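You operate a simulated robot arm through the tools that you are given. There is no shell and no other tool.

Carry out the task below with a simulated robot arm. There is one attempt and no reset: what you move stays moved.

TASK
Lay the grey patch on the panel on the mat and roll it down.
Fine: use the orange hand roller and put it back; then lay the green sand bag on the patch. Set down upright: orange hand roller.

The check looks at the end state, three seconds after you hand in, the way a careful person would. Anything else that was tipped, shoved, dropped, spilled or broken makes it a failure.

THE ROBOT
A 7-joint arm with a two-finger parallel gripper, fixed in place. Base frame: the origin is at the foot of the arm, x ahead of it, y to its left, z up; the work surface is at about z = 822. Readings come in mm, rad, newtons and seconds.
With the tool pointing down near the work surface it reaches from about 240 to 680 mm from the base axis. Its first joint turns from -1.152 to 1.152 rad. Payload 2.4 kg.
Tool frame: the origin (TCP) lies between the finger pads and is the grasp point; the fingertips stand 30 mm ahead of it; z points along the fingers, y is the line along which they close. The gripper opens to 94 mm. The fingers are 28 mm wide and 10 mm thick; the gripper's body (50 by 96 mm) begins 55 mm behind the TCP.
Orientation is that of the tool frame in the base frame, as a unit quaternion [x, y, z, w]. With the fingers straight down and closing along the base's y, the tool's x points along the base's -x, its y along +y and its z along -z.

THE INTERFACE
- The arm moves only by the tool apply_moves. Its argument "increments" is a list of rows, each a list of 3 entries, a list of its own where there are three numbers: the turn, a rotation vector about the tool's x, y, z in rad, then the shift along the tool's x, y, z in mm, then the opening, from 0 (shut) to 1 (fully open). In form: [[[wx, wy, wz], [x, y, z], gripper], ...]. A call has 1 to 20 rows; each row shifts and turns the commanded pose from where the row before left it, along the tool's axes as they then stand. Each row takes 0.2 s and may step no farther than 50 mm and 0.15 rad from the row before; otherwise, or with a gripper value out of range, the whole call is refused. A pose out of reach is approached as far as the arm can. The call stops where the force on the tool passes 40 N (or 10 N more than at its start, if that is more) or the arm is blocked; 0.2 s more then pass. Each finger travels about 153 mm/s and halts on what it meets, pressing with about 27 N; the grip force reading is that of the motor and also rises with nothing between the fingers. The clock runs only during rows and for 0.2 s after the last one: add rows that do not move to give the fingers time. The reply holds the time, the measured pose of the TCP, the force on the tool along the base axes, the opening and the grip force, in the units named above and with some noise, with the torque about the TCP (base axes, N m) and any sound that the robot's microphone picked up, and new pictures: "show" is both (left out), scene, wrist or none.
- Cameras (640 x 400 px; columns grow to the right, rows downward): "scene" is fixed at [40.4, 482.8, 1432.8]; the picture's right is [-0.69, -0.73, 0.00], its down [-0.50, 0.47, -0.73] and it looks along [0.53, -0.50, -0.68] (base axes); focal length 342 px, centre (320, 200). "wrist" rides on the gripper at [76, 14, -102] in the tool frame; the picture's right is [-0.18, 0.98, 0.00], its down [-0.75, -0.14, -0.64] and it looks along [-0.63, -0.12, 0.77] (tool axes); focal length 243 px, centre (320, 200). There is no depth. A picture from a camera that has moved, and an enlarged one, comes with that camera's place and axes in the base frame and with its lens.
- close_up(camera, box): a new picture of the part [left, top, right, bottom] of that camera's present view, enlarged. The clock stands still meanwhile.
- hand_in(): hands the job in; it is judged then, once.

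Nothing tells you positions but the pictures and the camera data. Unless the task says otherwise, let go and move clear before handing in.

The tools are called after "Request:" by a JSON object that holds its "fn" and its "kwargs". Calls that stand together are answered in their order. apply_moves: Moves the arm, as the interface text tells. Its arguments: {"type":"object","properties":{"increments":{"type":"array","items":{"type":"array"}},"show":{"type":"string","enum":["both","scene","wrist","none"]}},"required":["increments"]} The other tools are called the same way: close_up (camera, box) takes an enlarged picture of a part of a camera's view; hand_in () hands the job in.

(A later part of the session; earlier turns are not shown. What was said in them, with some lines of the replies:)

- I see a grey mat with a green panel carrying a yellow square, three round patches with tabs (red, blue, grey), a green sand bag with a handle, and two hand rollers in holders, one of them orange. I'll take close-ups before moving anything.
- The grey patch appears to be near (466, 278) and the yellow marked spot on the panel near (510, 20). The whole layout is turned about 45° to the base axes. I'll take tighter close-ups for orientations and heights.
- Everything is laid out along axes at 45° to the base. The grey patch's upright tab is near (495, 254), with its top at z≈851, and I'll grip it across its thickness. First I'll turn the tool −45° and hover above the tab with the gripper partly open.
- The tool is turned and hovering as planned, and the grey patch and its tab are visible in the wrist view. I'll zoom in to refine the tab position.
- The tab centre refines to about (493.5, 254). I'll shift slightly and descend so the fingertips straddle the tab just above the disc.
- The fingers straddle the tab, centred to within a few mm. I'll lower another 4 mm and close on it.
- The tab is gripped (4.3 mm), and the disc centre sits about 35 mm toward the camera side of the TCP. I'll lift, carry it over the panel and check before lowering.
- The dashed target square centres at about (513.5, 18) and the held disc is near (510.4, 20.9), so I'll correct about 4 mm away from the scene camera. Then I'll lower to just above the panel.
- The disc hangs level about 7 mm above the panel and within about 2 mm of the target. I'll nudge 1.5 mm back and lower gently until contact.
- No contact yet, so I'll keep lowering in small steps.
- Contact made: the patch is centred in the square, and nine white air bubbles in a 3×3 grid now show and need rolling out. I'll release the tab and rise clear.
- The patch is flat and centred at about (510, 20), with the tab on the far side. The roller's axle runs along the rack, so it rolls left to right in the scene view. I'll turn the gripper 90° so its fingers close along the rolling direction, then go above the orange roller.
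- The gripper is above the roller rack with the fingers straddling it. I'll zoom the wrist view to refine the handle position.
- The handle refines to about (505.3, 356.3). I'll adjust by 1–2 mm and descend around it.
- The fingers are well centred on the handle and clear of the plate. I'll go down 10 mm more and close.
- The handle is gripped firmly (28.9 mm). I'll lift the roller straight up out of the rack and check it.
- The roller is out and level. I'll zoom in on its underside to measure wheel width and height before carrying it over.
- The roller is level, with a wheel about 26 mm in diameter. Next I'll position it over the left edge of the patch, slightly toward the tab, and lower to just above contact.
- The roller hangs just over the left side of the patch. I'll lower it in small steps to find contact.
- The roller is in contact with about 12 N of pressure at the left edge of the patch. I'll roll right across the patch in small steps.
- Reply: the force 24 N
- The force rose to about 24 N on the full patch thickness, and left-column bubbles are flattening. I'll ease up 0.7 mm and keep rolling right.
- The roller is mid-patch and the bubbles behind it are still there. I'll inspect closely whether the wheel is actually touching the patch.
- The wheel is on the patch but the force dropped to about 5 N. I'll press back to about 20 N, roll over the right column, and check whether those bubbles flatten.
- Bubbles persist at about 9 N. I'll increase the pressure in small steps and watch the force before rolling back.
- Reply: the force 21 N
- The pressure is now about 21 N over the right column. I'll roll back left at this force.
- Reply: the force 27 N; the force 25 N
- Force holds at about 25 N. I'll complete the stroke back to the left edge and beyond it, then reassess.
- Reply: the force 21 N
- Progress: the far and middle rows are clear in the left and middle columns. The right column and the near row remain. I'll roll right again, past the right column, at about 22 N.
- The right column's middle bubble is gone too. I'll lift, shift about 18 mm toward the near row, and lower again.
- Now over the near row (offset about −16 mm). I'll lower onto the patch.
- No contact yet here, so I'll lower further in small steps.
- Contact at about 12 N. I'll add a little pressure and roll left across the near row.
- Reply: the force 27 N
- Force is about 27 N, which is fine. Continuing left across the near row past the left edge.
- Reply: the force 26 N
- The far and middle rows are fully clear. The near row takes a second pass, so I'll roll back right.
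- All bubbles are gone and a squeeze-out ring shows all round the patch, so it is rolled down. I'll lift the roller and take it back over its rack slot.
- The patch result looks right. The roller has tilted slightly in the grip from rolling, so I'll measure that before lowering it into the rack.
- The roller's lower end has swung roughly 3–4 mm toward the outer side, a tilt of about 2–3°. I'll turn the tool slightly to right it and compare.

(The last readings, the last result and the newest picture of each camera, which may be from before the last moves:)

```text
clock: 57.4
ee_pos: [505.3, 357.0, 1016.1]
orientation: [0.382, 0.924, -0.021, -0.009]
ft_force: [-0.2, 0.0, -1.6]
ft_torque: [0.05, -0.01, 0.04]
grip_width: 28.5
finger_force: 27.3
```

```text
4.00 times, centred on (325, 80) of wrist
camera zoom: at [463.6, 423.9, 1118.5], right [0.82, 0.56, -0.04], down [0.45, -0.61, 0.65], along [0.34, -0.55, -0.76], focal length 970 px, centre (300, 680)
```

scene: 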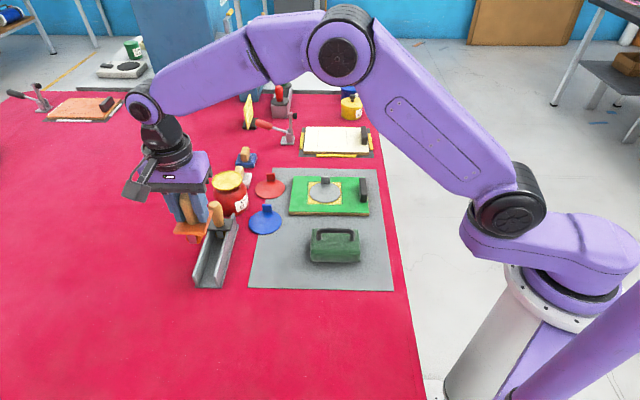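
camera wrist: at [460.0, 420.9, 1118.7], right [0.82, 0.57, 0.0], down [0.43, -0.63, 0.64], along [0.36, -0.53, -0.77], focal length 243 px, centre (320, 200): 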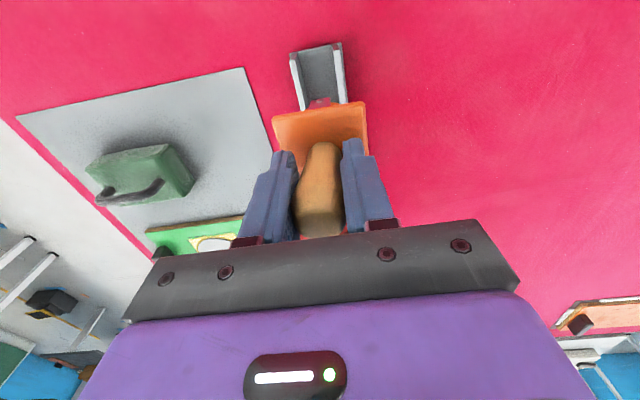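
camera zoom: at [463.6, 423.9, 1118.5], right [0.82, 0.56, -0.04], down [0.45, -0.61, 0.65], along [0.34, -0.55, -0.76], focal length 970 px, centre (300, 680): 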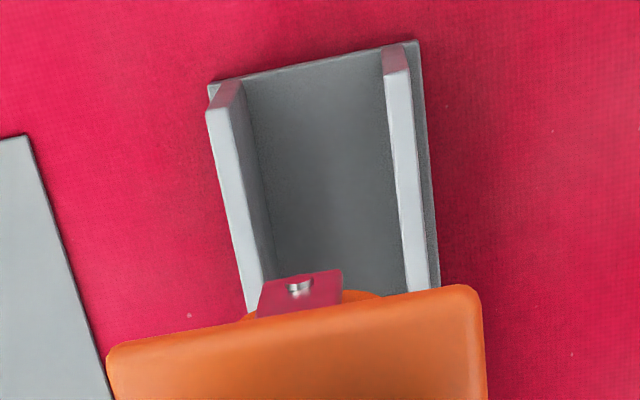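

The tilt is corrected, with the plate edge now parallel to its original rest. I'll shift 1.7 mm sideways and lower vertically to just above the rack walls.

Request:
{"fn": "apply_moves", "kwargs": {"increments": [[[0, 0, 0], [0, -1.7, 0], 0.0], [[0, 0, 0], [0, 1.1, 25], 0.0], [[0, 0, 0], [0, 1.1, 25], 0.0], [[0, 0, 0], [0, 1.1, 25], 0.0], [[0, 0, 0], [0, 0.7, 15], 0.0], [[0, 0, 0], [0, 0.4, 9], 0.0], [[0, 0, 0], [0, 0, 0], 0.0]]}}

Request:
{"fn": "close_up", "kwargs": {"camera": "scene", "box": [188, 225, 243, 292]}}

Request:
{"fn": "close_up", "kwargs": {"camera": "wrist", "box": [250, 40, 400, 150]}}

```text
clock: 59.0
ee_pos: [503.3, 353.2, 916.6]
orientation: [0.383, 0.924, -0.021, -0.009]
ft_force: [0.8, 0.3, -2.0]
ft_torque: [0.0, 0.01, 0.0]
grip_width: 28.6
finger_force: 27.6
camera wrist: at [463.6, 420.7, 1019.9], right [0.82, 0.56, -0.04], down [0.45, -0.61, 0.65], along [0.34, -0.55, -0.76], focal length 243 px, centre (320, 200)
```

scene: 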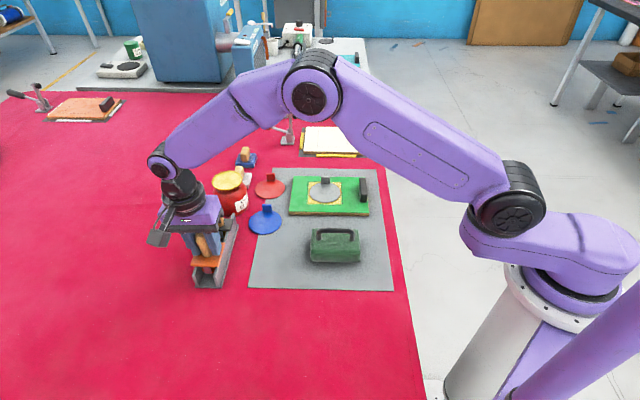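
wrist: 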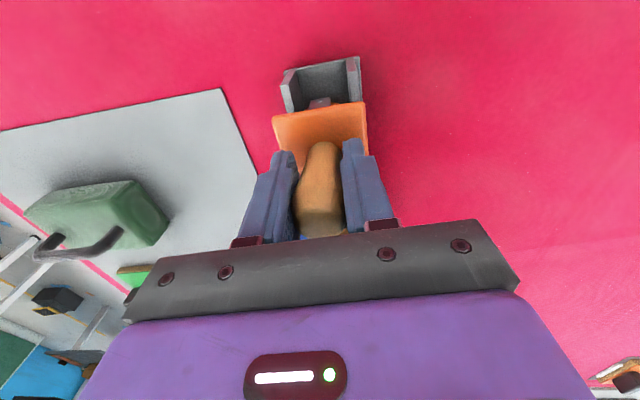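

```text
5.97 times, centred on (216, 258) of scene
camera zoom: at [40.5, 482.8, 1432.8], right [-0.69, -0.73, 0.0], down [-0.5, 0.47, -0.73], along [0.53, -0.5, -0.68], focal length 2039 px, centre (944, -149)
```

zoom: 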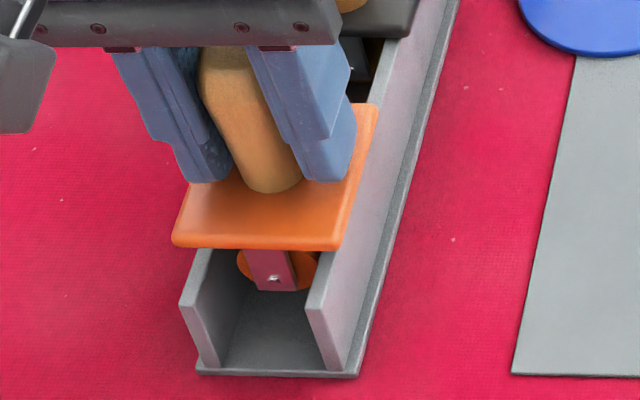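

```text
3.64 times, centred on (325, 95) of wrist
camera zoom: at [463.6, 420.7, 1019.9], right [0.82, 0.56, -0.04], down [0.45, -0.61, 0.65], along [0.34, -0.55, -0.76], focal length 882 px, centre (302, 582)
```

zoom: 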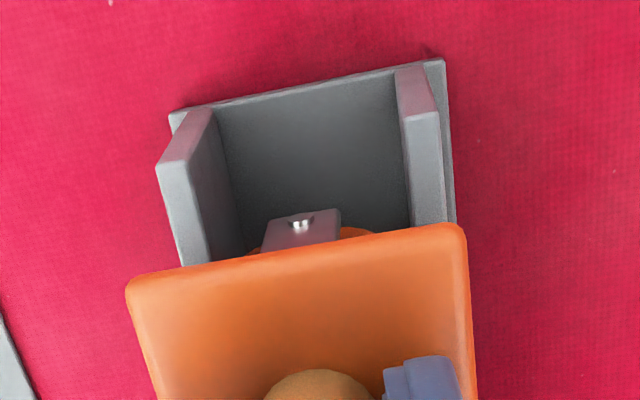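

Nearly there: the plate is about 2 mm too far inward and very slightly over-corrected. I'll trim both and lower 4 mm.

Request:
{"fn": "apply_moves", "kwargs": {"increments": [[[-0.018, 0, 0], [0, 1.0, 0], 0.0], [[0, 0, 0], [0, 0.1, 3], 0.0], [[0, 0, 0], [0, 0.1, 2], 0.0], [[0, 0, 0], [0, 0, 0], 0.0]], "show": "none"}}

Request:
{"fn": "close_up", "kwargs": {"camera": "scene", "box": [188, 225, 243, 292]}}

Request:
{"fn": "close_up", "kwargs": {"camera": "wrist", "box": [250, 40, 400, 150]}}

```text
clock: 60.0
ee_pos: [503.6, 355.9, 912.5]
orientation: [0.382, 0.924, -0.012, -0.005]
ft_force: [0.8, -0.1, -1.8]
ft_torque: [0.0, -0.01, -0.03]
grip_width: 28.7
finger_force: 26.8
```

```text
5.97 times, centred on (216, 258) of scene
camera zoom: at [40.5, 482.8, 1432.8], right [-0.69, -0.73, 0.0], down [-0.5, 0.47, -0.73], along [0.53, -0.5, -0.68], focal length 2039 px, centre (944, -149)
```

zoom: 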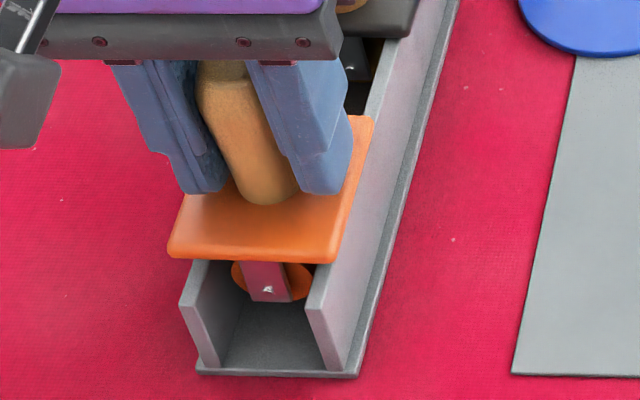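

```text
3.64 times, centred on (325, 95) of wrist
camera zoom: at [462.0, 421.5, 1015.9], right [0.82, 0.57, -0.03], down [0.45, -0.62, 0.65], along [0.35, -0.54, -0.76], focal length 882 px, centre (302, 582)
```

zoom: 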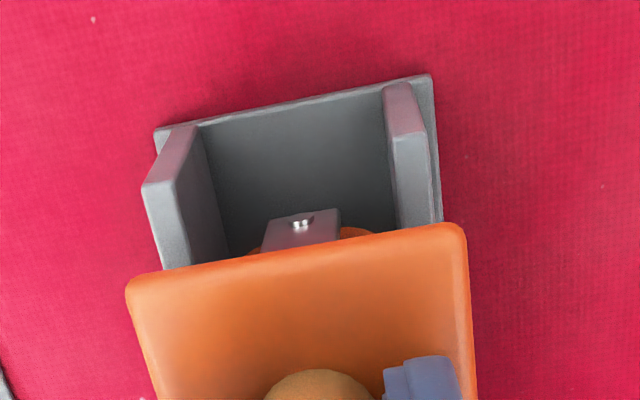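

Aligned within about 1 mm of the original rest. I'll lower gently onto the rack walls.

Request:
{"fn": "apply_moves", "kwargs": {"increments": [[[0, 0, 0], [0, 0.05, 2], 0.0], [[0, 0, 0], [0, 0.05, 2], 0.0], [[0, 0, 0], [0, 0, 1], 0.0], [[0, 0, 0], [0, 0, 0], 0.0]], "show": "none"}}

Request:
{"fn": "close_up", "kwargs": {"camera": "scene", "box": [188, 225, 243, 292]}}

```text
clock: 61.0
ee_pos: [504.1, 355.9, 908.6]
orientation: [0.383, 0.924, -0.013, -0.006]
ft_force: [0.6, 0.8, -1.9]
ft_torque: [0.0, -0.01, 0.04]
grip_width: 28.5
finger_force: 26.3
```

```text
5.97 times, centred on (216, 258) of scene
camera zoom: at [40.5, 482.8, 1432.8], right [-0.69, -0.73, 0.0], down [-0.5, 0.47, -0.73], along [0.53, -0.5, -0.68], focal length 2039 px, centre (944, -149)
```

zoom: 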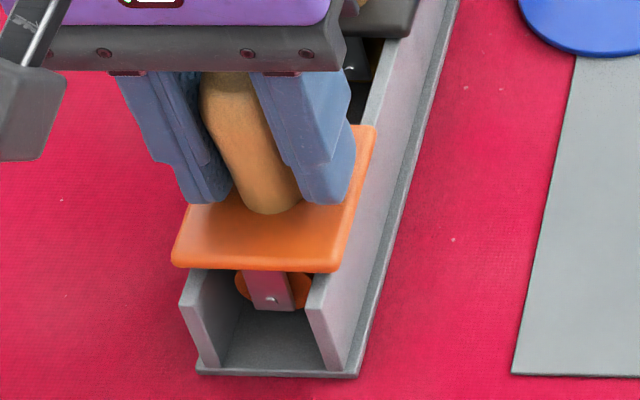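

About 2–3 mm still to go, so continuing down gently.

Request:
{"fn": "apply_moves", "kwargs": {"increments": [[[0, 0, 0], [0, 0, 1], 0.0], [[0, 0, 0], [0, 0, 0.8], 0.0], [[0, 0, 0], [0, 0, 0], 0.0]], "show": "none"}}

Request:
{"fn": "apply_moves", "kwargs": {"increments": [[[0, 0, 0], [0, 0, 0.7], 0.0], [[0, 0, 0], [0, 0, 0], 0.0]], "show": "none"}}

Request:
{"fn": "close_up", "kwargs": {"camera": "scene", "box": [188, 225, 243, 292]}}

```text
clock: 61.8
ee_pos: [503.6, 354.5, 906.1]
orientation: [0.382, 0.924, -0.012, -0.006]
ft_force: [0.3, 0.2, -2.3]
ft_torque: [0.0, -0.04, -0.04]
grip_width: 28.6
finger_force: 27.3
```

```text
clock: 62.4
ee_pos: [502.9, 356.7, 905.9]
orientation: [0.382, 0.924, -0.013, -0.005]
ft_force: [-0.1, 0.3, -1.6]
ft_torque: [0.0, 0.0, 0.01]
grip_width: 28.4
finger_force: 26.9
```

```text
5.97 times, centred on (216, 258) of scene
camera zoom: at [40.5, 482.8, 1432.8], right [-0.69, -0.73, 0.0], down [-0.5, 0.47, -0.73], along [0.53, -0.5, -0.68], focal length 2039 px, centre (944, -149)
```

zoom: 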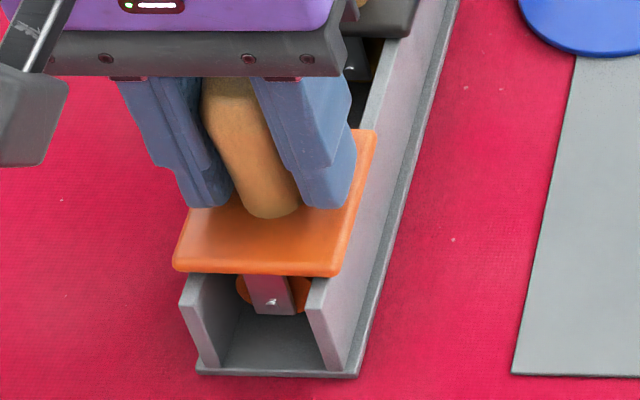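

Very nearly seated. I'll take smaller steps until contact shows in the force reading.

Request:
{"fn": "apply_moves", "kwargs": {"increments": [[[0, 0, 0], [0, 0, 0.7], 0.0], [[0, 0, 0], [0, 0, 0], 0.0]], "show": "none"}}

Request:
{"fn": "apply_moves", "kwargs": {"increments": [[[0, 0, 0], [0, 0, 0.7], 0.0], [[0, 0, 0], [0, 0, 0], 0.0]], "show": "none"}}

Request:
{"fn": "close_up", "kwargs": {"camera": "scene", "box": [188, 225, 243, 292]}}

```text
clock: 63.0
ee_pos: [504.5, 354.7, 904.8]
orientation: [0.383, 0.924, -0.013, -0.006]
ft_force: [0.1, 1.2, -1.2]
ft_torque: [0.0, -0.01, -0.02]
grip_width: 28.6
finger_force: 26.6
```

```text
clock: 63.6
ee_pos: [504.2, 355.7, 904.6]
orientation: [0.383, 0.924, -0.012, -0.005]
ft_force: [-1.3, -0.1, 4.2]
ft_torque: [0.02, 0.27, 0.0]
grip_width: 28.5
finger_force: 27.1
```

```text
5.97 times, centred on (216, 258) of scene
camera zoom: at [40.4, 482.8, 1432.8], right [-0.69, -0.73, 0.0], down [-0.5, 0.47, -0.73], along [0.53, -0.5, -0.68], focal length 2039 px, centre (944, -149)
```

zoom: 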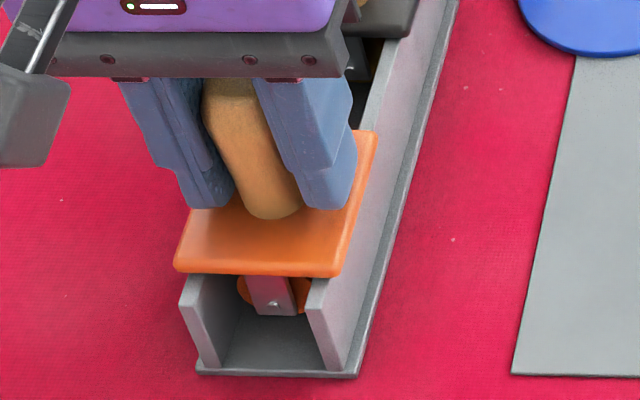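

The plate is seated on the rack walls (4 N of contact). I'll open the gripper, rise straight up and check.

Request:
{"fn": "apply_moves", "kwargs": {"increments": [[[0, 0, 0], [0, 0, 0], 0.36], [[0, 0, 0], [0, 0, 0], 0.45], [[0, 0, 0], [0, 0, 0], 0.6], [[0, 0, 0], [0, 0, 0], 0.6], [[0, 0, 0], [0, 0, -5], 0.6], [[0, 0, 0], [0, -0.3, -15], 0.6], [[0, 0, 0], [0, -0.7, -25], 0.6], [[0, 0, 0], [0, -0.9, -35], 0.6], [[0, 0, 0], [0, -0.9, -35], 0.6], [[0, 0, 0], [0, 0, 0], 0.6]]}}

Request:
{"fn": "close_up", "kwargs": {"camera": "scene", "box": [188, 225, 243, 292]}}

Request:
{"fn": "close_up", "kwargs": {"camera": "wrist", "box": [270, 30, 390, 210]}}

```text
clock: 65.8
ee_pos: [503.5, 355.7, 1019.8]
orientation: [0.383, 0.924, -0.013, -0.005]
ft_force: [-0.6, 1.1, 0.2]
ft_torque: [-0.05, -0.01, 0.01]
grip_width: 56.6
finger_force: 0.1
camera wrist: at [460.9, 422.8, 1122.2], right [0.82, 0.57, -0.03], down [0.45, -0.62, 0.65], along [0.35, -0.54, -0.76], focal length 243 px, centre (320, 200)
```

scene: 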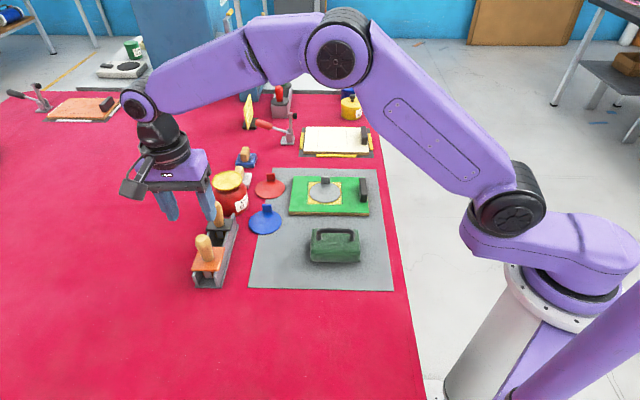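
wrist: 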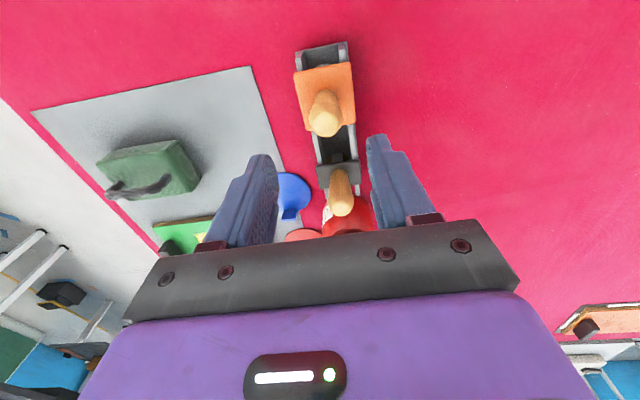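

```text
5.97 times, centred on (216, 258) of scene
camera zoom: at [40.4, 482.8, 1432.8], right [-0.69, -0.73, 0.0], down [-0.5, 0.47, -0.73], along [0.53, -0.5, -0.68], focal length 2039 px, centre (944, -149)
```

zoom: 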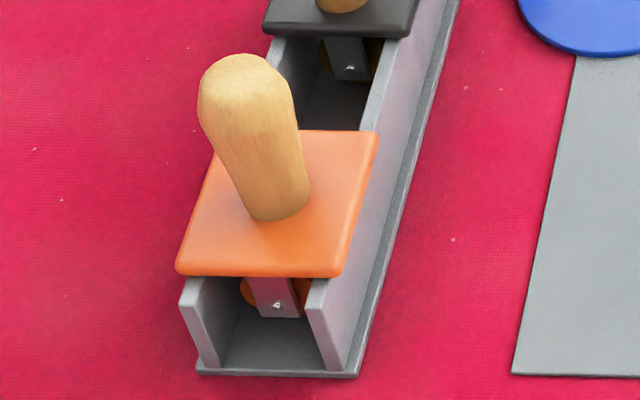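

```text
2.22 times, centred on (330, 120) of wrist
camera zoom: at [460.9, 422.8, 1122.2], right [0.82, 0.57, -0.03], down [0.45, -0.62, 0.65], along [0.35, -0.54, -0.76], focal length 539 px, centre (298, 378)
```

zoom: 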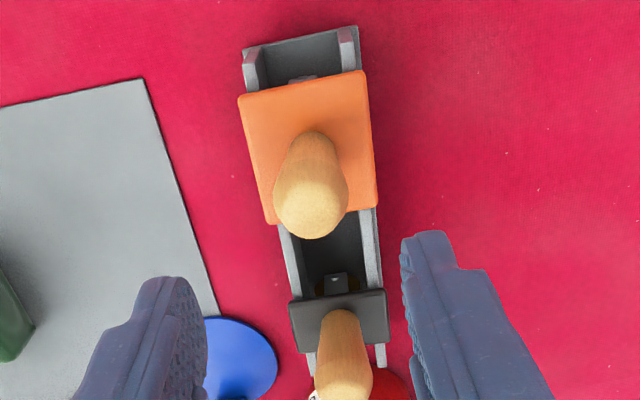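

The roller is back exactly where it was, upright. Next is the sand bag: I'll level the tool, turn it back 90° and go above the bag's handle.

Request:
{"fn": "apply_moves", "kwargs": {"increments": [[[-0.027, 0, 0], [0, 0, -15], 0.6], [[0, 0, -0.1309], [0, 0, -10], 0.5], [[0, 0, -0.1309], [0, 0, 0], 0.45], [[0, 0, -0.1309], [0, 0, 0], 0.45], [[0, 0, -0.1309], [0, 0, 0], 0.45], [[0, 0, -0.1309], [0, 0, 0], 0.45], [[0, 0, -0.1309], [0, 0, 0], 0.45], [[0, 0, -0.1309], [0, 0, 0], 0.45], [[0, 0, -0.1309], [0, 0, 0], 0.45], [[0, 0, -0.1309], [0, 0, 0], 0.45], [[0, 0, -0.1309], [0, 0, 0], 0.45], [[0, 0, -0.1309], [0, 0, 0], 0.45], [[0, 0, -0.1309], [0, 0, 0], 0.45], [[0, 0, 0], [0, 0, 0], 0.45]], "show": "none"}}

Request:
{"fn": "apply_moves", "kwargs": {"increments": [[[0, 0, 0], [18, -4.6, 0], 0.45], [[0, 0, 0], [32, -8.3, 0], 0.45], [[0, 0, 0], [32, -8.3, 0], 0.45], [[0, 0, 0], [32, -8.3, 0], 0.45], [[0, 0, 0], [32, -8.3, 0], 0.45], [[0, 0, 0], [32, -8.3, 0], 0.45], [[0, 0, 0], [32, -8.3, 0], 0.45], [[0, 0, 0], [30, -7.7, 0], 0.45], [[0, 0, 0], [18, -4.6, 0], 0.45], [[0, 0, 0], [0, 0, 25], 0.45], [[0, 0, 0], [0, 0, 0], 0.45]]}}

Request:
{"fn": "close_up", "kwargs": {"camera": "scene", "box": [280, 190, 400, 290]}}

Request:
{"fn": "close_up", "kwargs": {"camera": "wrist", "box": [220, 0, 440, 180]}}

```text
clock: 68.8
ee_pos: [504.2, 356.5, 1045.6]
orientation: [-0.384, 0.923, -0.001, 0.0]
ft_force: [0.1, 0.7, -0.3]
ft_torque: [-0.02, 0.01, -0.02]
grip_width: 42.2
finger_force: 0.1
```

```text
clock: 71.2
ee_pos: [371.0, 124.4, 1018.9]
orientation: [-0.382, 0.924, 0.0, 0.001]
ft_force: [-0.2, 0.6, 0.0]
ft_torque: [0.02, -0.01, 0.02]
grip_width: 42.4
finger_force: 0.1
camera wrist: at [306.6, 80.2, 1122.2], right [-0.57, 0.82, 0.0], down [0.63, 0.43, 0.64], along [0.53, 0.36, -0.77], focal length 243 px, centre (320, 200)
```

scene: 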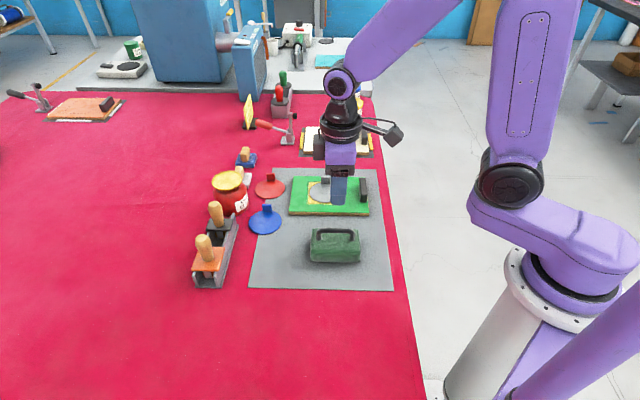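
wrist: 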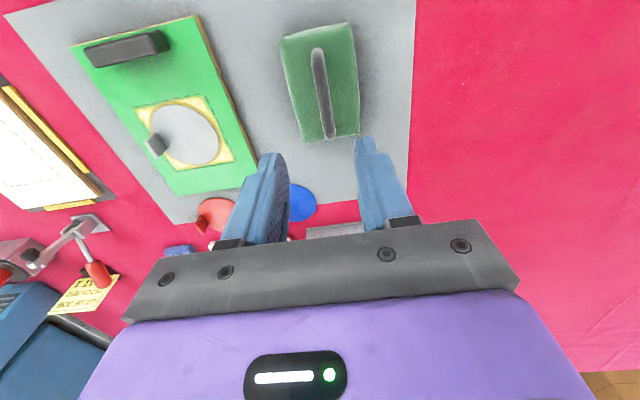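

```text
4.00 times, centred on (340, 240) of scene
camera zoom: at [40.4, 482.8, 1432.8], right [-0.69, -0.73, 0.0], down [-0.5, 0.47, -0.73], along [0.53, -0.5, -0.68], focal length 1366 px, centre (240, 40)
```

zoom: 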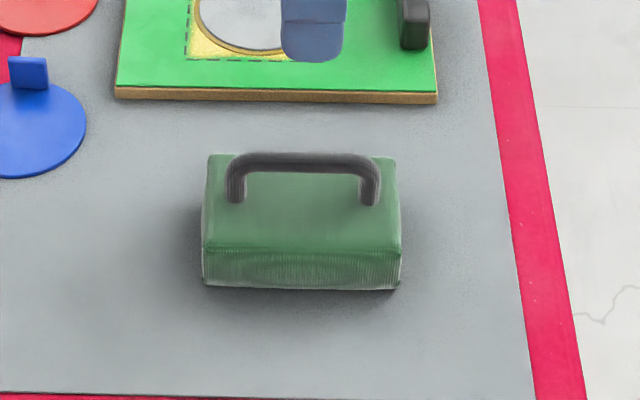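

```text
2.22 times, centred on (330, 90) of wrist
camera zoom: at [306.6, 80.2, 1122.2], right [-0.57, 0.82, 0.0], down [0.63, 0.43, 0.64], along [0.53, 0.36, -0.77], focal length 539 px, centre (298, 444)
```

zoom: 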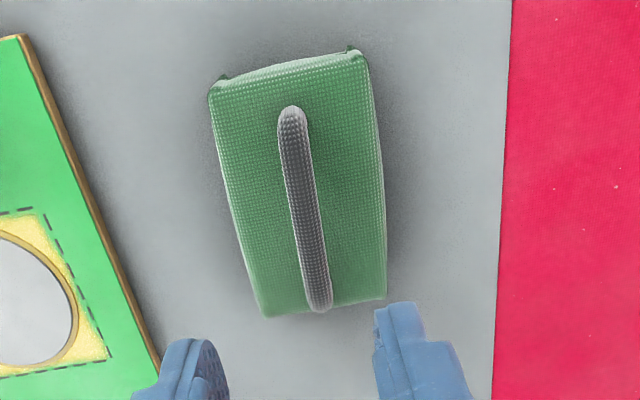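

The bag's handle bar is about 2 mm off the tool's centre line. I'll correct that and descend around it.

Request:
{"fn": "apply_moves", "kwargs": {"increments": [[[0, 0, 0], [0.5, 2, 25], 0.45], [[0, 0, 0], [0, 0, 30], 0.45], [[0, 0, 0], [0, 0, 30], 0.45], [[0, 0, 0], [0, 0, 20], 0.45], [[0, 0, 0], [0, 0, 12], 0.45], [[0, 0, 0], [0, 0, 0], 0.45]]}}

Request:
{"fn": "close_up", "kwargs": {"camera": "scene", "box": [290, 200, 380, 275]}}

Request:
{"fn": "close_up", "kwargs": {"camera": "wrist", "box": [220, 0, 440, 240]}}

```text
clock: 72.6
ee_pos: [368.6, 127.1, 902.8]
orientation: [-0.383, 0.924, 0.001, 0.0]
ft_force: [-0.6, -0.3, 0.2]
ft_torque: [0.03, -0.02, -0.03]
grip_width: 42.3
finger_force: 0.0
camera wrist: at [304.7, 82.9, 1004.6], right [-0.57, 0.82, 0.0], down [0.63, 0.43, 0.64], along [0.53, 0.36, -0.77], focal length 243 px, centre (320, 200)
```

scene: 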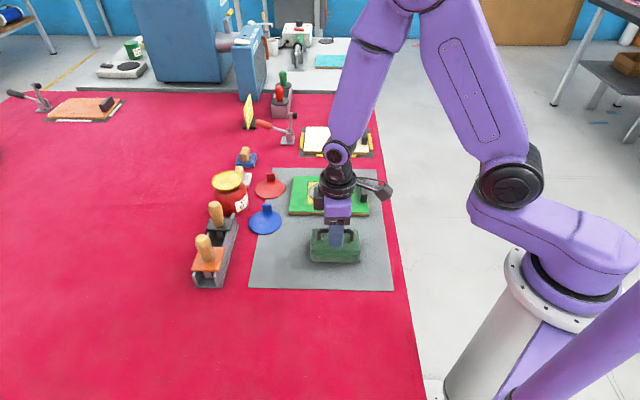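
wrist: 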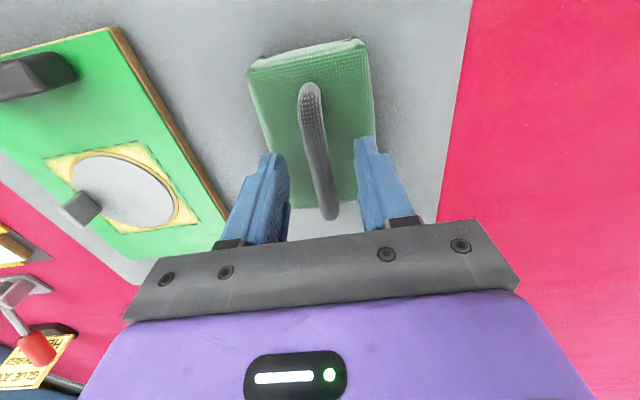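

```text
5.33 times, centred on (335, 238) of scene
camera zoom: at [40.4, 482.8, 1432.8], right [-0.69, -0.73, 0.0], down [-0.5, 0.47, -0.73], along [0.53, -0.5, -0.68], focal length 1822 px, centre (240, 0)
```

zoom: 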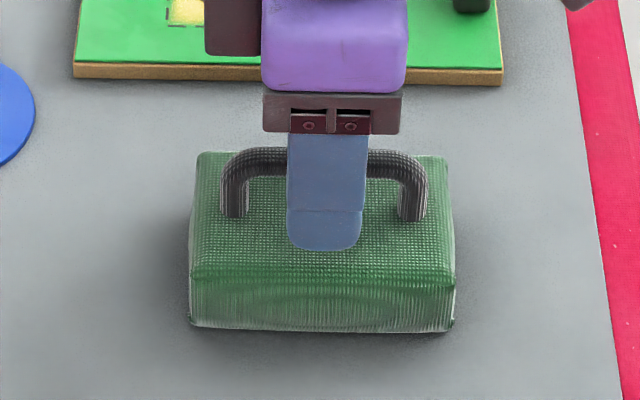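

```text
1.67 times, centred on (330, 120) of wrist
camera zoom: at [304.7, 82.9, 1004.6], right [-0.57, 0.82, 0.0], down [0.63, 0.43, 0.64], along [0.53, 0.36, -0.77], focal length 404 px, centre (303, 333)
```

zoom: 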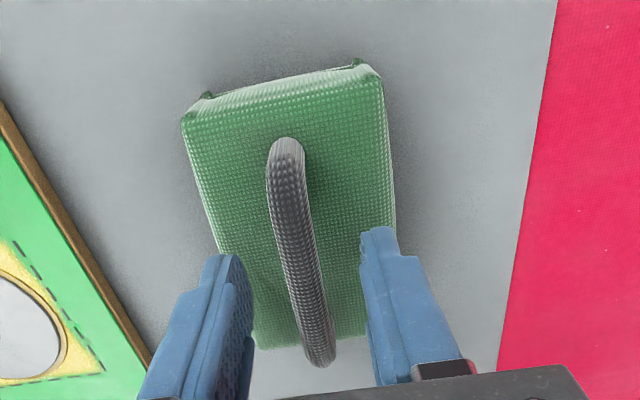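

The bar is centred between the fingers. I'll go down 8 mm more and close.

Request:
{"fn": "apply_moves", "kwargs": {"increments": [[[0, 0, 0], [0, 0, 5], 0.45], [[0, 0, 0], [0, 0, 3], 0.45], [[0, 0, 0], [0, 0, 0], 0.3], [[0, 0, 0], [0, 0, 0], 0.15], [[0, 0, 0], [0, 0, 0], 0.0], [[0, 0, 0], [0, 0, 0], 0.0], [[0, 0, 0], [0, 0, 0], 0.0]]}}

Request:
{"fn": "close_up", "kwargs": {"camera": "scene", "box": [290, 200, 380, 275]}}

Request:
{"fn": "close_up", "kwargs": {"camera": "wrist", "box": [220, 0, 440, 240]}}

```text
clock: 74.2
ee_pos: [369.0, 127.3, 894.6]
orientation: [-0.384, 0.923, 0.0, 0.0]
ft_force: [-3.7, 5.4, 6.8]
ft_torque: [-0.06, 0.15, -0.02]
grip_width: 14.6
finger_force: 26.9
camera wrist: at [304.3, 83.8, 997.5], right [-0.57, 0.82, 0.0], down [0.63, 0.43, 0.64], along [0.53, 0.36, -0.77], focal length 243 px, centre (320, 200)
```

scene: 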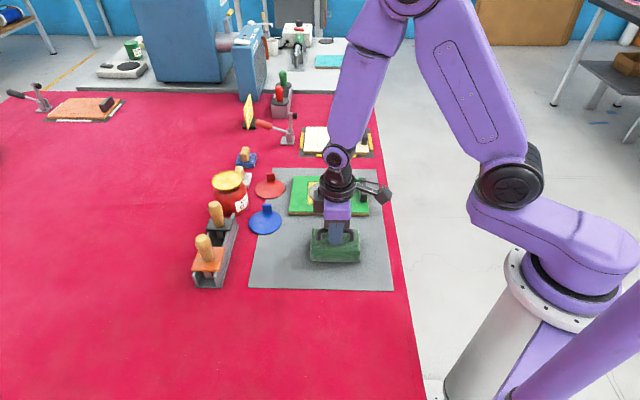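
wrist: 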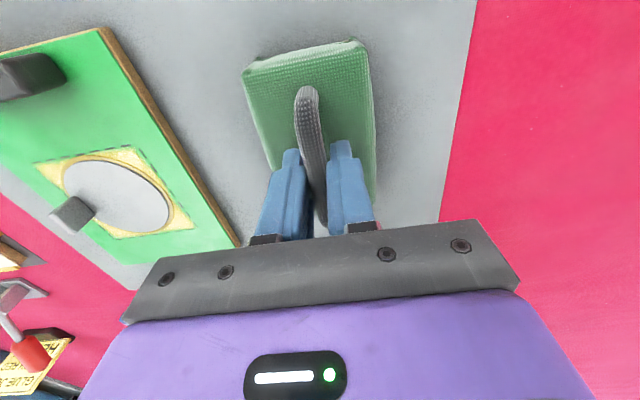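

```text
5.33 times, centred on (335, 238) of scene
camera zoom: at [40.3, 482.9, 1432.8], right [-0.69, -0.73, 0.0], down [-0.5, 0.47, -0.73], along [0.53, -0.5, -0.68], focal length 1822 px, centre (240, 0)
```

zoom: 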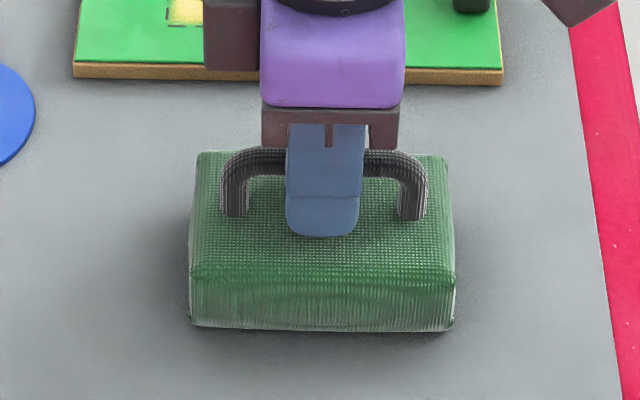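

```text
1.67 times, centred on (330, 120) of wrist
camera zoom: at [304.3, 83.8, 997.5], right [-0.57, 0.82, 0.0], down [0.63, 0.43, 0.64], along [0.53, 0.36, -0.77], focal length 404 px, centre (303, 333)
```

zoom: 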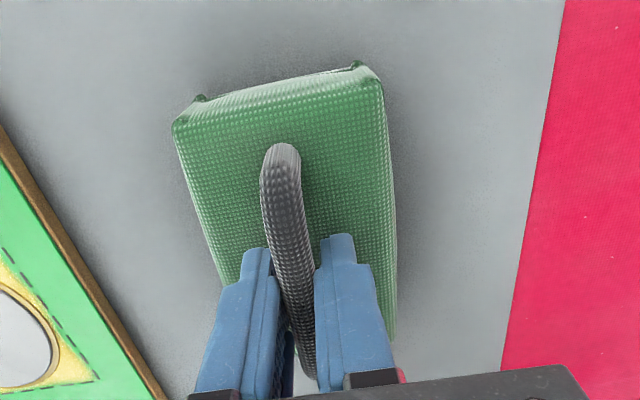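

The handle is gripped (14.6 mm bar). I'll lift slowly and check the load and level.

Request:
{"fn": "apply_moves", "kwargs": {"increments": [[[0, 0, 0], [0, 0, -2], 0.0], [[0, 0, 0], [0, 0, -4], 0.0], [[0, 0, 0], [0, 0, -8], 0.0], [[0, 0, 0], [0, 0, -12], 0.0], [[0, 0, 0], [0, 0, -15], 0.0], [[0, 0, 0], [0, 0, -19], 0.0], [[0, 0, 0], [0, 0, 0], 0.0]]}}

Request:
{"fn": "close_up", "kwargs": {"camera": "scene", "box": [280, 170, 400, 280]}}

```text
clock: 75.8
ee_pos: [368.6, 127.8, 953.5]
orientation: [-0.382, 0.924, 0.0, -0.001]
ft_force: [-0.2, 0.8, -4.0]
ft_torque: [-0.03, -0.01, 0.02]
grip_width: 14.7
finger_force: 26.8
camera wrist: at [304.2, 83.7, 1057.5], right [-0.57, 0.82, 0.0], down [0.63, 0.43, 0.64], along [0.53, 0.36, -0.77], focal length 243 px, centre (320, 200)
```

scene: 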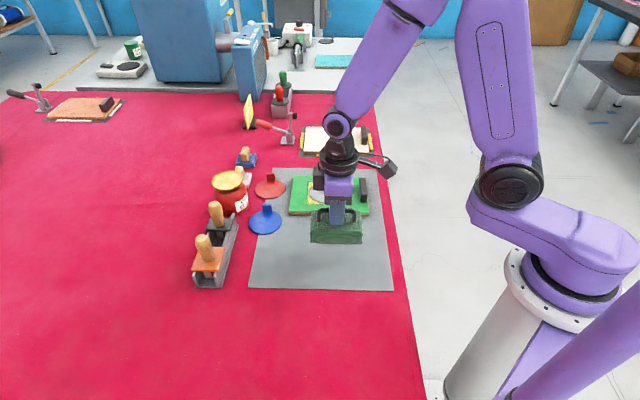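
wrist: 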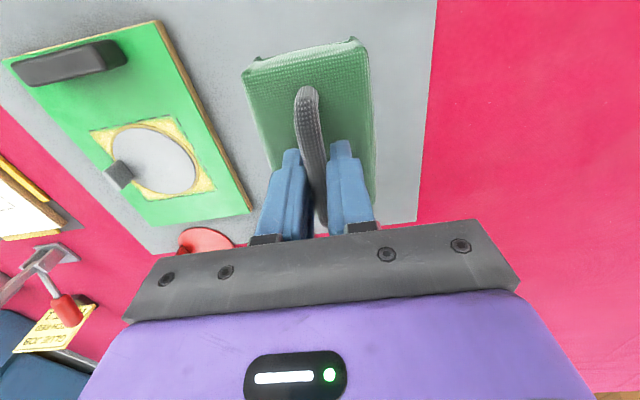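

```text
3.64 times, centred on (340, 225) of scene
camera zoom: at [40.5, 482.8, 1432.8], right [-0.69, -0.73, 0.0], down [-0.5, 0.47, -0.73], along [0.53, -0.5, -0.68], focal length 1242 px, centre (247, 109)
```

zoom: 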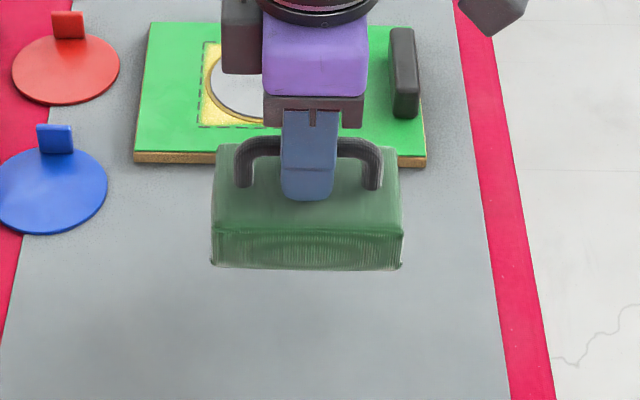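

The bag hangs level at about 4 N. I'll carry it over the patch, aiming a few mm short of the patch centre to stay clear of the tab.

Request:
{"fn": "apply_moves", "kwargs": {"increments": [[[0, 0, 0], [-2, -13, 0], 0.0], [[0, 0, 0], [-4, -26, 0], 0.0], [[0, 0, 0], [-4.5, -30, 0], 0.0], [[0, 0, 0], [-4.5, -30, 0], 0.0], [[0, 0, 0], [-4.5, -30, 0], 0.0], [[0, 0, 0], [-3.6, -24, 0], 0.0], [[0, 0, 0], [-2, -13.7, 0], 0.0], [[0, 0, 0], [0, 0, 0], 0.0], [[0, 0, 0], [0, 0, 0], 0.0]]}}

Request:
{"fn": "close_up", "kwargs": {"camera": "scene", "box": [280, 130, 390, 225]}}

Request:
{"fn": "close_up", "kwargs": {"camera": "wrist", "box": [180, 0, 440, 240]}}

```text
clock: 77.8
ee_pos: [504.2, 28.1, 954.3]
orientation: [-0.383, 0.924, 0.001, 0.0]
ft_force: [0.1, -0.1, -5.4]
ft_torque: [0.02, -0.03, 0.01]
grip_width: 14.5
finger_force: 27.7
camera wrist: at [440.0, -16.5, 1057.4], right [-0.57, 0.82, 0.0], down [0.63, 0.43, 0.64], along [0.53, 0.36, -0.77], focal length 243 px, centre (320, 200)
```

scene: 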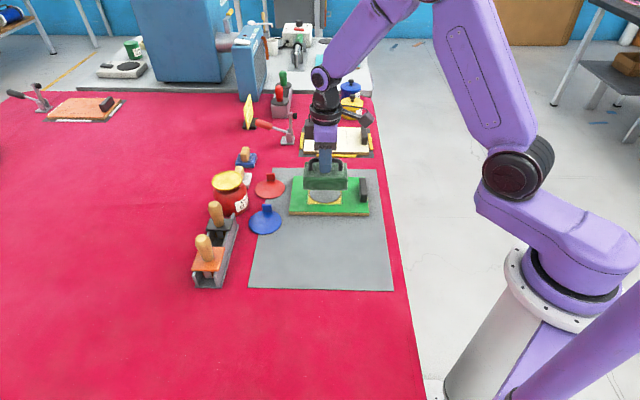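
wrist: 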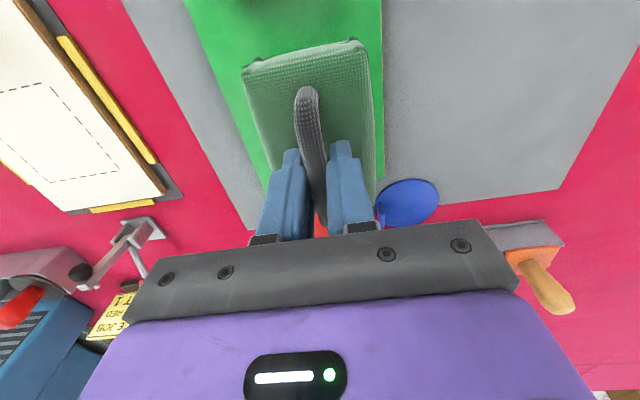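

```text
4.21 times, centred on (335, 178) of scene
camera zoom: at [40.5, 482.8, 1432.8], right [-0.69, -0.73, 0.0], down [-0.5, 0.47, -0.73], along [0.53, -0.5, -0.68], focal length 1438 px, centre (257, 295)
```

zoom: 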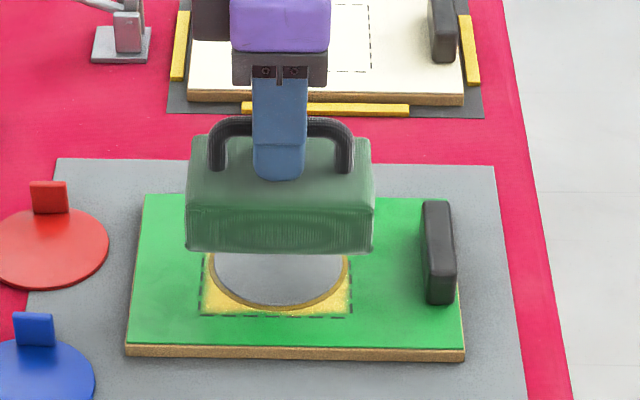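

```text
1.67 times, centred on (310, 120) of wrist
camera zoom: at [440.0, -16.5, 1057.4], right [-0.57, 0.82, 0.0], down [0.63, 0.43, 0.64], along [0.53, 0.36, -0.77], focal length 404 px, centre (337, 333)
```

zoom: 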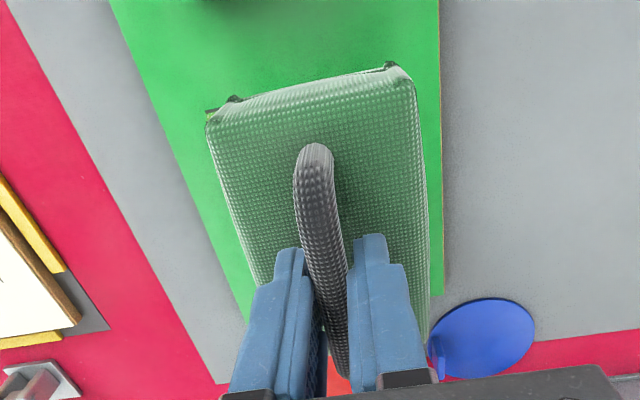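

The bag centre is about 4–5 mm short of the patch centre with roughly 6–8 mm of tab clearance. I'll lower it to just above the patch.

Request:
{"fn": "apply_moves", "kwargs": {"increments": [[[0, 0, 0], [0, 1, 14], 0.0], [[0, 0, 0], [0, 0, 12], 0.0], [[0, 0, 0], [0, 0, 8], 0.0], [[0, 0, 0], [0, 0, 3], 0.0], [[0, 0, 0], [0, 0, 0], 0.0]]}}

Request:
{"fn": "close_up", "kwargs": {"camera": "scene", "box": [285, 150, 375, 220]}}

Request:
{"fn": "close_up", "kwargs": {"camera": "wrist", "box": [180, 0, 440, 240]}}

```text
clock: 79.0
ee_pos: [501.9, 29.4, 918.2]
orientation: [-0.383, 0.924, 0.0, 0.0]
ft_force: [-0.4, -0.4, -5.4]
ft_torque: [-0.02, 0.02, -0.01]
grip_width: 14.4
finger_force: 27.1
camera wrist: at [438.4, -15.3, 1020.6], right [-0.57, 0.82, 0.0], down [0.63, 0.43, 0.64], along [0.53, 0.36, -0.77], focal length 243 px, centre (320, 200)
```

scene: 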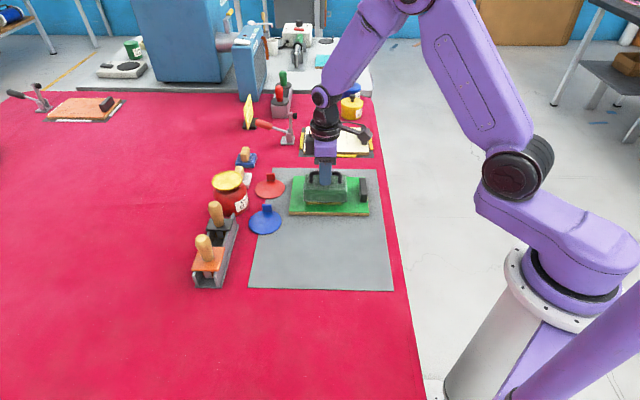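
wrist: 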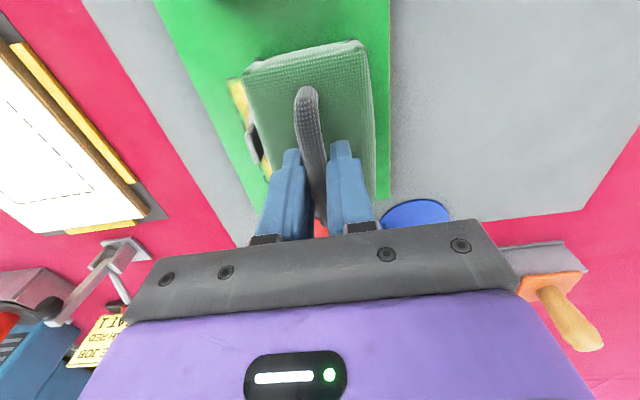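

```text
5.71 times, centred on (330, 185) of scene
camera zoom: at [40.5, 482.8, 1432.8], right [-0.69, -0.73, 0.0], down [-0.5, 0.47, -0.73], along [0.53, -0.5, -0.68], focal length 1952 px, centre (263, 286)
```

zoom: 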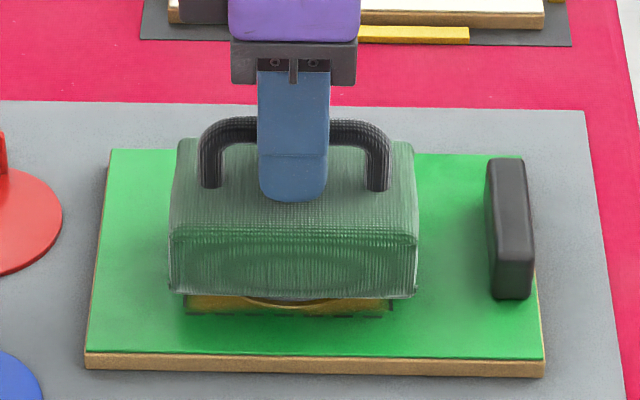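

```text
1.67 times, centred on (310, 120) of wrist
camera zoom: at [438.4, -15.3, 1020.6], right [-0.57, 0.82, 0.0], down [0.63, 0.43, 0.64], along [0.53, 0.36, -0.77], focal length 404 px, centre (337, 333)
```

zoom: 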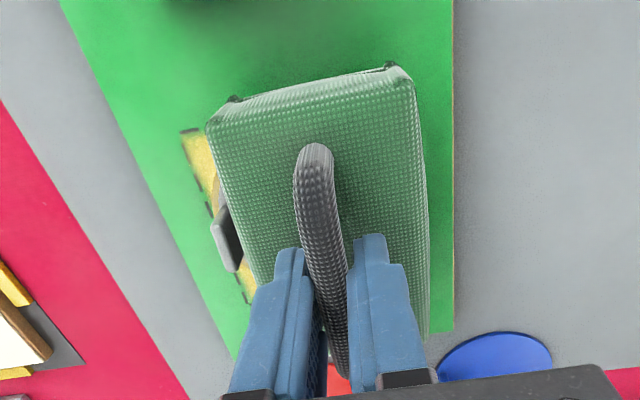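

The tab clears the bag side by about 8 mm. I'll lower the last few mm gently to contact.

Request:
{"fn": "apply_moves", "kwargs": {"increments": [[[0, 0, 0], [0, 0, 1.5], 0.0], [[0, 0, 0], [0, 0, 1.5], 0.0], [[0, 0, 0], [0, 0, 1], 0.0], [[0, 0, 0], [0, 0, 0], 0.0]], "show": "none"}}

Request:
{"fn": "apply_moves", "kwargs": {"increments": [[[0, 0, 0], [0, 0, 1], 0.0], [[0, 0, 0], [0, 0, 1], 0.0], [[0, 0, 0], [0, 0, 0], 0.0]], "show": "none"}}

Request:
{"fn": "close_up", "kwargs": {"camera": "scene", "box": [285, 150, 375, 220]}}

```text
clock: 80.0
ee_pos: [503.8, 28.7, 913.5]
orientation: [-0.383, 0.924, 0.0, 0.001]
ft_force: [-0.2, 0.2, -4.8]
ft_torque: [0.02, 0.0, -0.04]
grip_width: 14.6
finger_force: 27.0
```

```text
clock: 80.8
ee_pos: [502.7, 27.7, 911.2]
orientation: [-0.383, 0.924, 0.0, 0.0]
ft_force: [0.3, -0.2, -3.9]
ft_torque: [-0.02, -0.04, 0.03]
grip_width: 14.4
finger_force: 27.3
```

```text
5.71 times, centred on (330, 185) of scene
camera zoom: at [40.5, 482.8, 1432.8], right [-0.69, -0.73, 0.0], down [-0.5, 0.47, -0.73], along [0.53, -0.5, -0.68], focal length 1952 px, centre (263, 286)
```

zoom: 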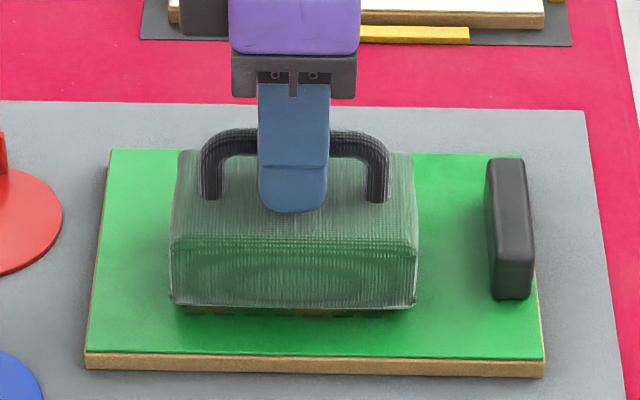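

Nearly down. Small steps until the force shows contact.

Request:
{"fn": "apply_moves", "kwargs": {"increments": [[[0, 0, 0], [0, 0, 1], 0.0], [[0, 0, 0], [0, 0, 0], 0.0]], "show": "none"}}

Request:
{"fn": "apply_moves", "kwargs": {"increments": [[[0, 0, 0], [0, 0, 1], 0.0], [[0, 0, 0], [0, 0, 0], 0.0]], "show": "none"}}

Request:
{"fn": "close_up", "kwargs": {"camera": "scene", "box": [285, 150, 375, 220]}}

```text
clock: 81.4
ee_pos: [503.3, 28.2, 910.7]
orientation: [-0.382, 0.924, 0.0, 0.0]
ft_force: [-0.8, -0.7, -4.3]
ft_torque: [-0.05, 0.04, -0.03]
grip_width: 14.5
finger_force: 26.5
```

```text
clock: 82.0
ee_pos: [503.0, 29.5, 910.0]
orientation: [-0.384, 0.924, 0.0, 0.0]
ft_force: [-1.2, 0.6, 5.6]
ft_torque: [-0.06, 0.04, -0.01]
grip_width: 14.0
finger_force: 26.9
```

```text
5.71 times, centred on (330, 185) of scene
camera zoom: at [40.3, 482.8, 1432.8], right [-0.69, -0.73, 0.0], down [-0.5, 0.47, -0.73], along [0.53, -0.5, -0.68], focal length 1952 px, centre (263, 286)
```

zoom: 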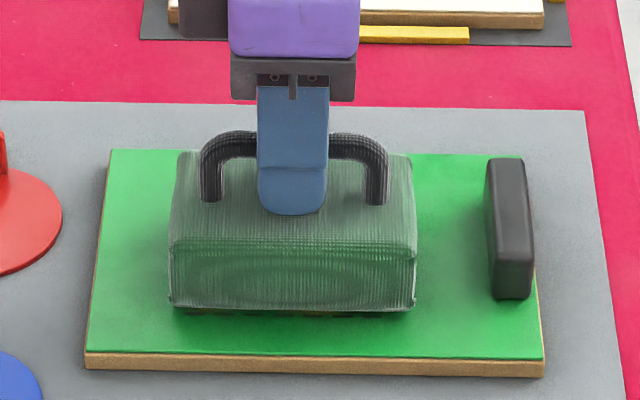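

The bag is resting on the patch. I'll open the gripper and rise straight up.

Request:
{"fn": "apply_moves", "kwargs": {"increments": [[[0, 0, 0], [0, 0, 0], 0.2], [[0, 0, 0], [0, 0, 0], 0.35], [[0, 0, 0], [0, 0, 0], 0.45], [[0, 0, 0], [0, 0, 0], 0.45], [[0, 0, 0], [0, 0, -8], 0.45], [[0, 0, 0], [0, 0, -20], 0.45], [[0, 0, 0], [0, 0, -30], 0.45], [[0, 0, 0], [0, 0, -40], 0.45], [[0, 0, 0], [0, 0, -40], 0.45], [[0, 0, 0], [0, 0, 0], 0.45]]}}

Request:
{"fn": "close_up", "kwargs": {"camera": "scene", "box": [285, 150, 375, 220]}}

Request:
{"fn": "close_up", "kwargs": {"camera": "wrist", "box": [180, 0, 440, 160]}}

```text
clock: 84.2
ee_pos: [503.8, 30.3, 1047.9]
orientation: [-0.383, 0.924, 0.0, 0.0]
ft_force: [0.1, -0.2, 0.6]
ft_torque: [0.01, 0.01, -0.02]
grip_width: 42.1
finger_force: 0.1
camera wrist: at [439.4, -14.3, 1150.1], right [-0.57, 0.82, 0.0], down [0.63, 0.43, 0.64], along [0.53, 0.36, -0.77], focal length 243 px, centre (320, 200)
```

scene: 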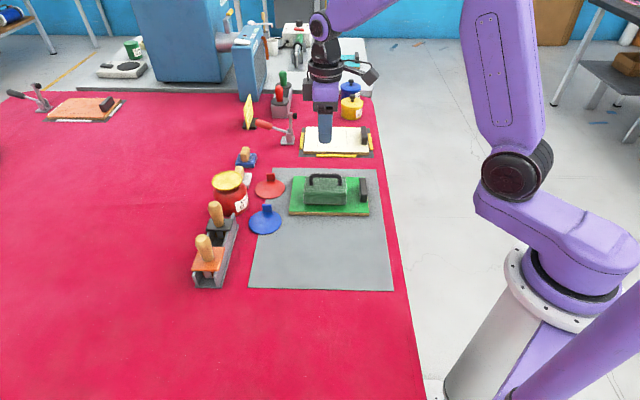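
wrist: 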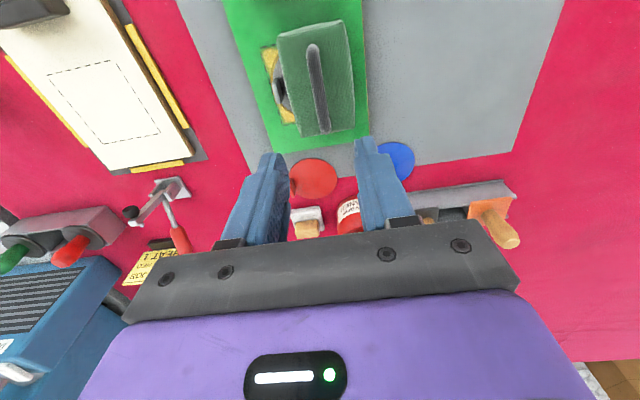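

```text
5.71 times, centred on (330, 185) of scene
camera zoom: at [40.4, 482.8, 1432.8], right [-0.69, -0.73, 0.0], down [-0.5, 0.47, -0.73], along [0.53, -0.5, -0.68], focal length 1952 px, centre (263, 286)
```

zoom: 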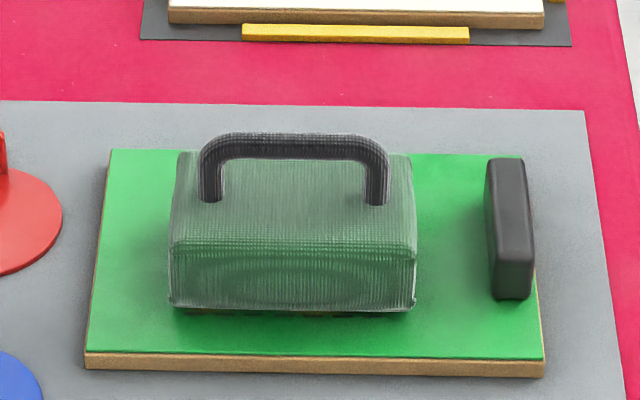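

```text
2.46 times, centred on (310, 80) of wrist
camera zoom: at [439.4, -14.3, 1150.1], right [-0.57, 0.82, 0.0], down [0.63, 0.43, 0.64], along [0.53, 0.36, -0.77], focal length 597 px, centre (345, 495)
```

zoom: 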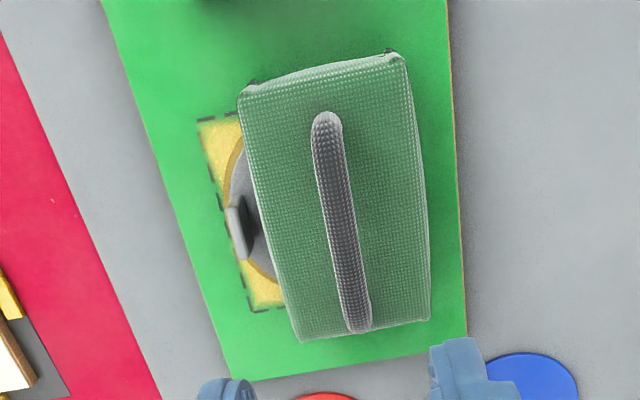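

The bag lies flat on the patch, the orange roller stands upright in its rack, and nothing else appears to have moved. The gripper is open and clear, so I'm handing in.

Request:
{"fn": "hand_in", "kwargs": {}}

```text
The job is handed in.
```

The job is handed in, and every step you asked for is done. I haven't seen the check's verdict.

- **Patch:** the grey patch is stuck down inside the dashed square on the green panel, within a few mm of its centre. I rolled it with the orange hand roller until all nine air bubbles were gone and glue showed all round the edge.
- **Roller:** the orange roller is back in its rack, upright, where it started.
- **Sand bag:** the green sand bag lies flat on the patch. I set it about 6 mm off the patch centre so it stays clear of the patch's upright tab.

In the last pictures nothing else had tipped or moved. The gripper is open and well above the work.
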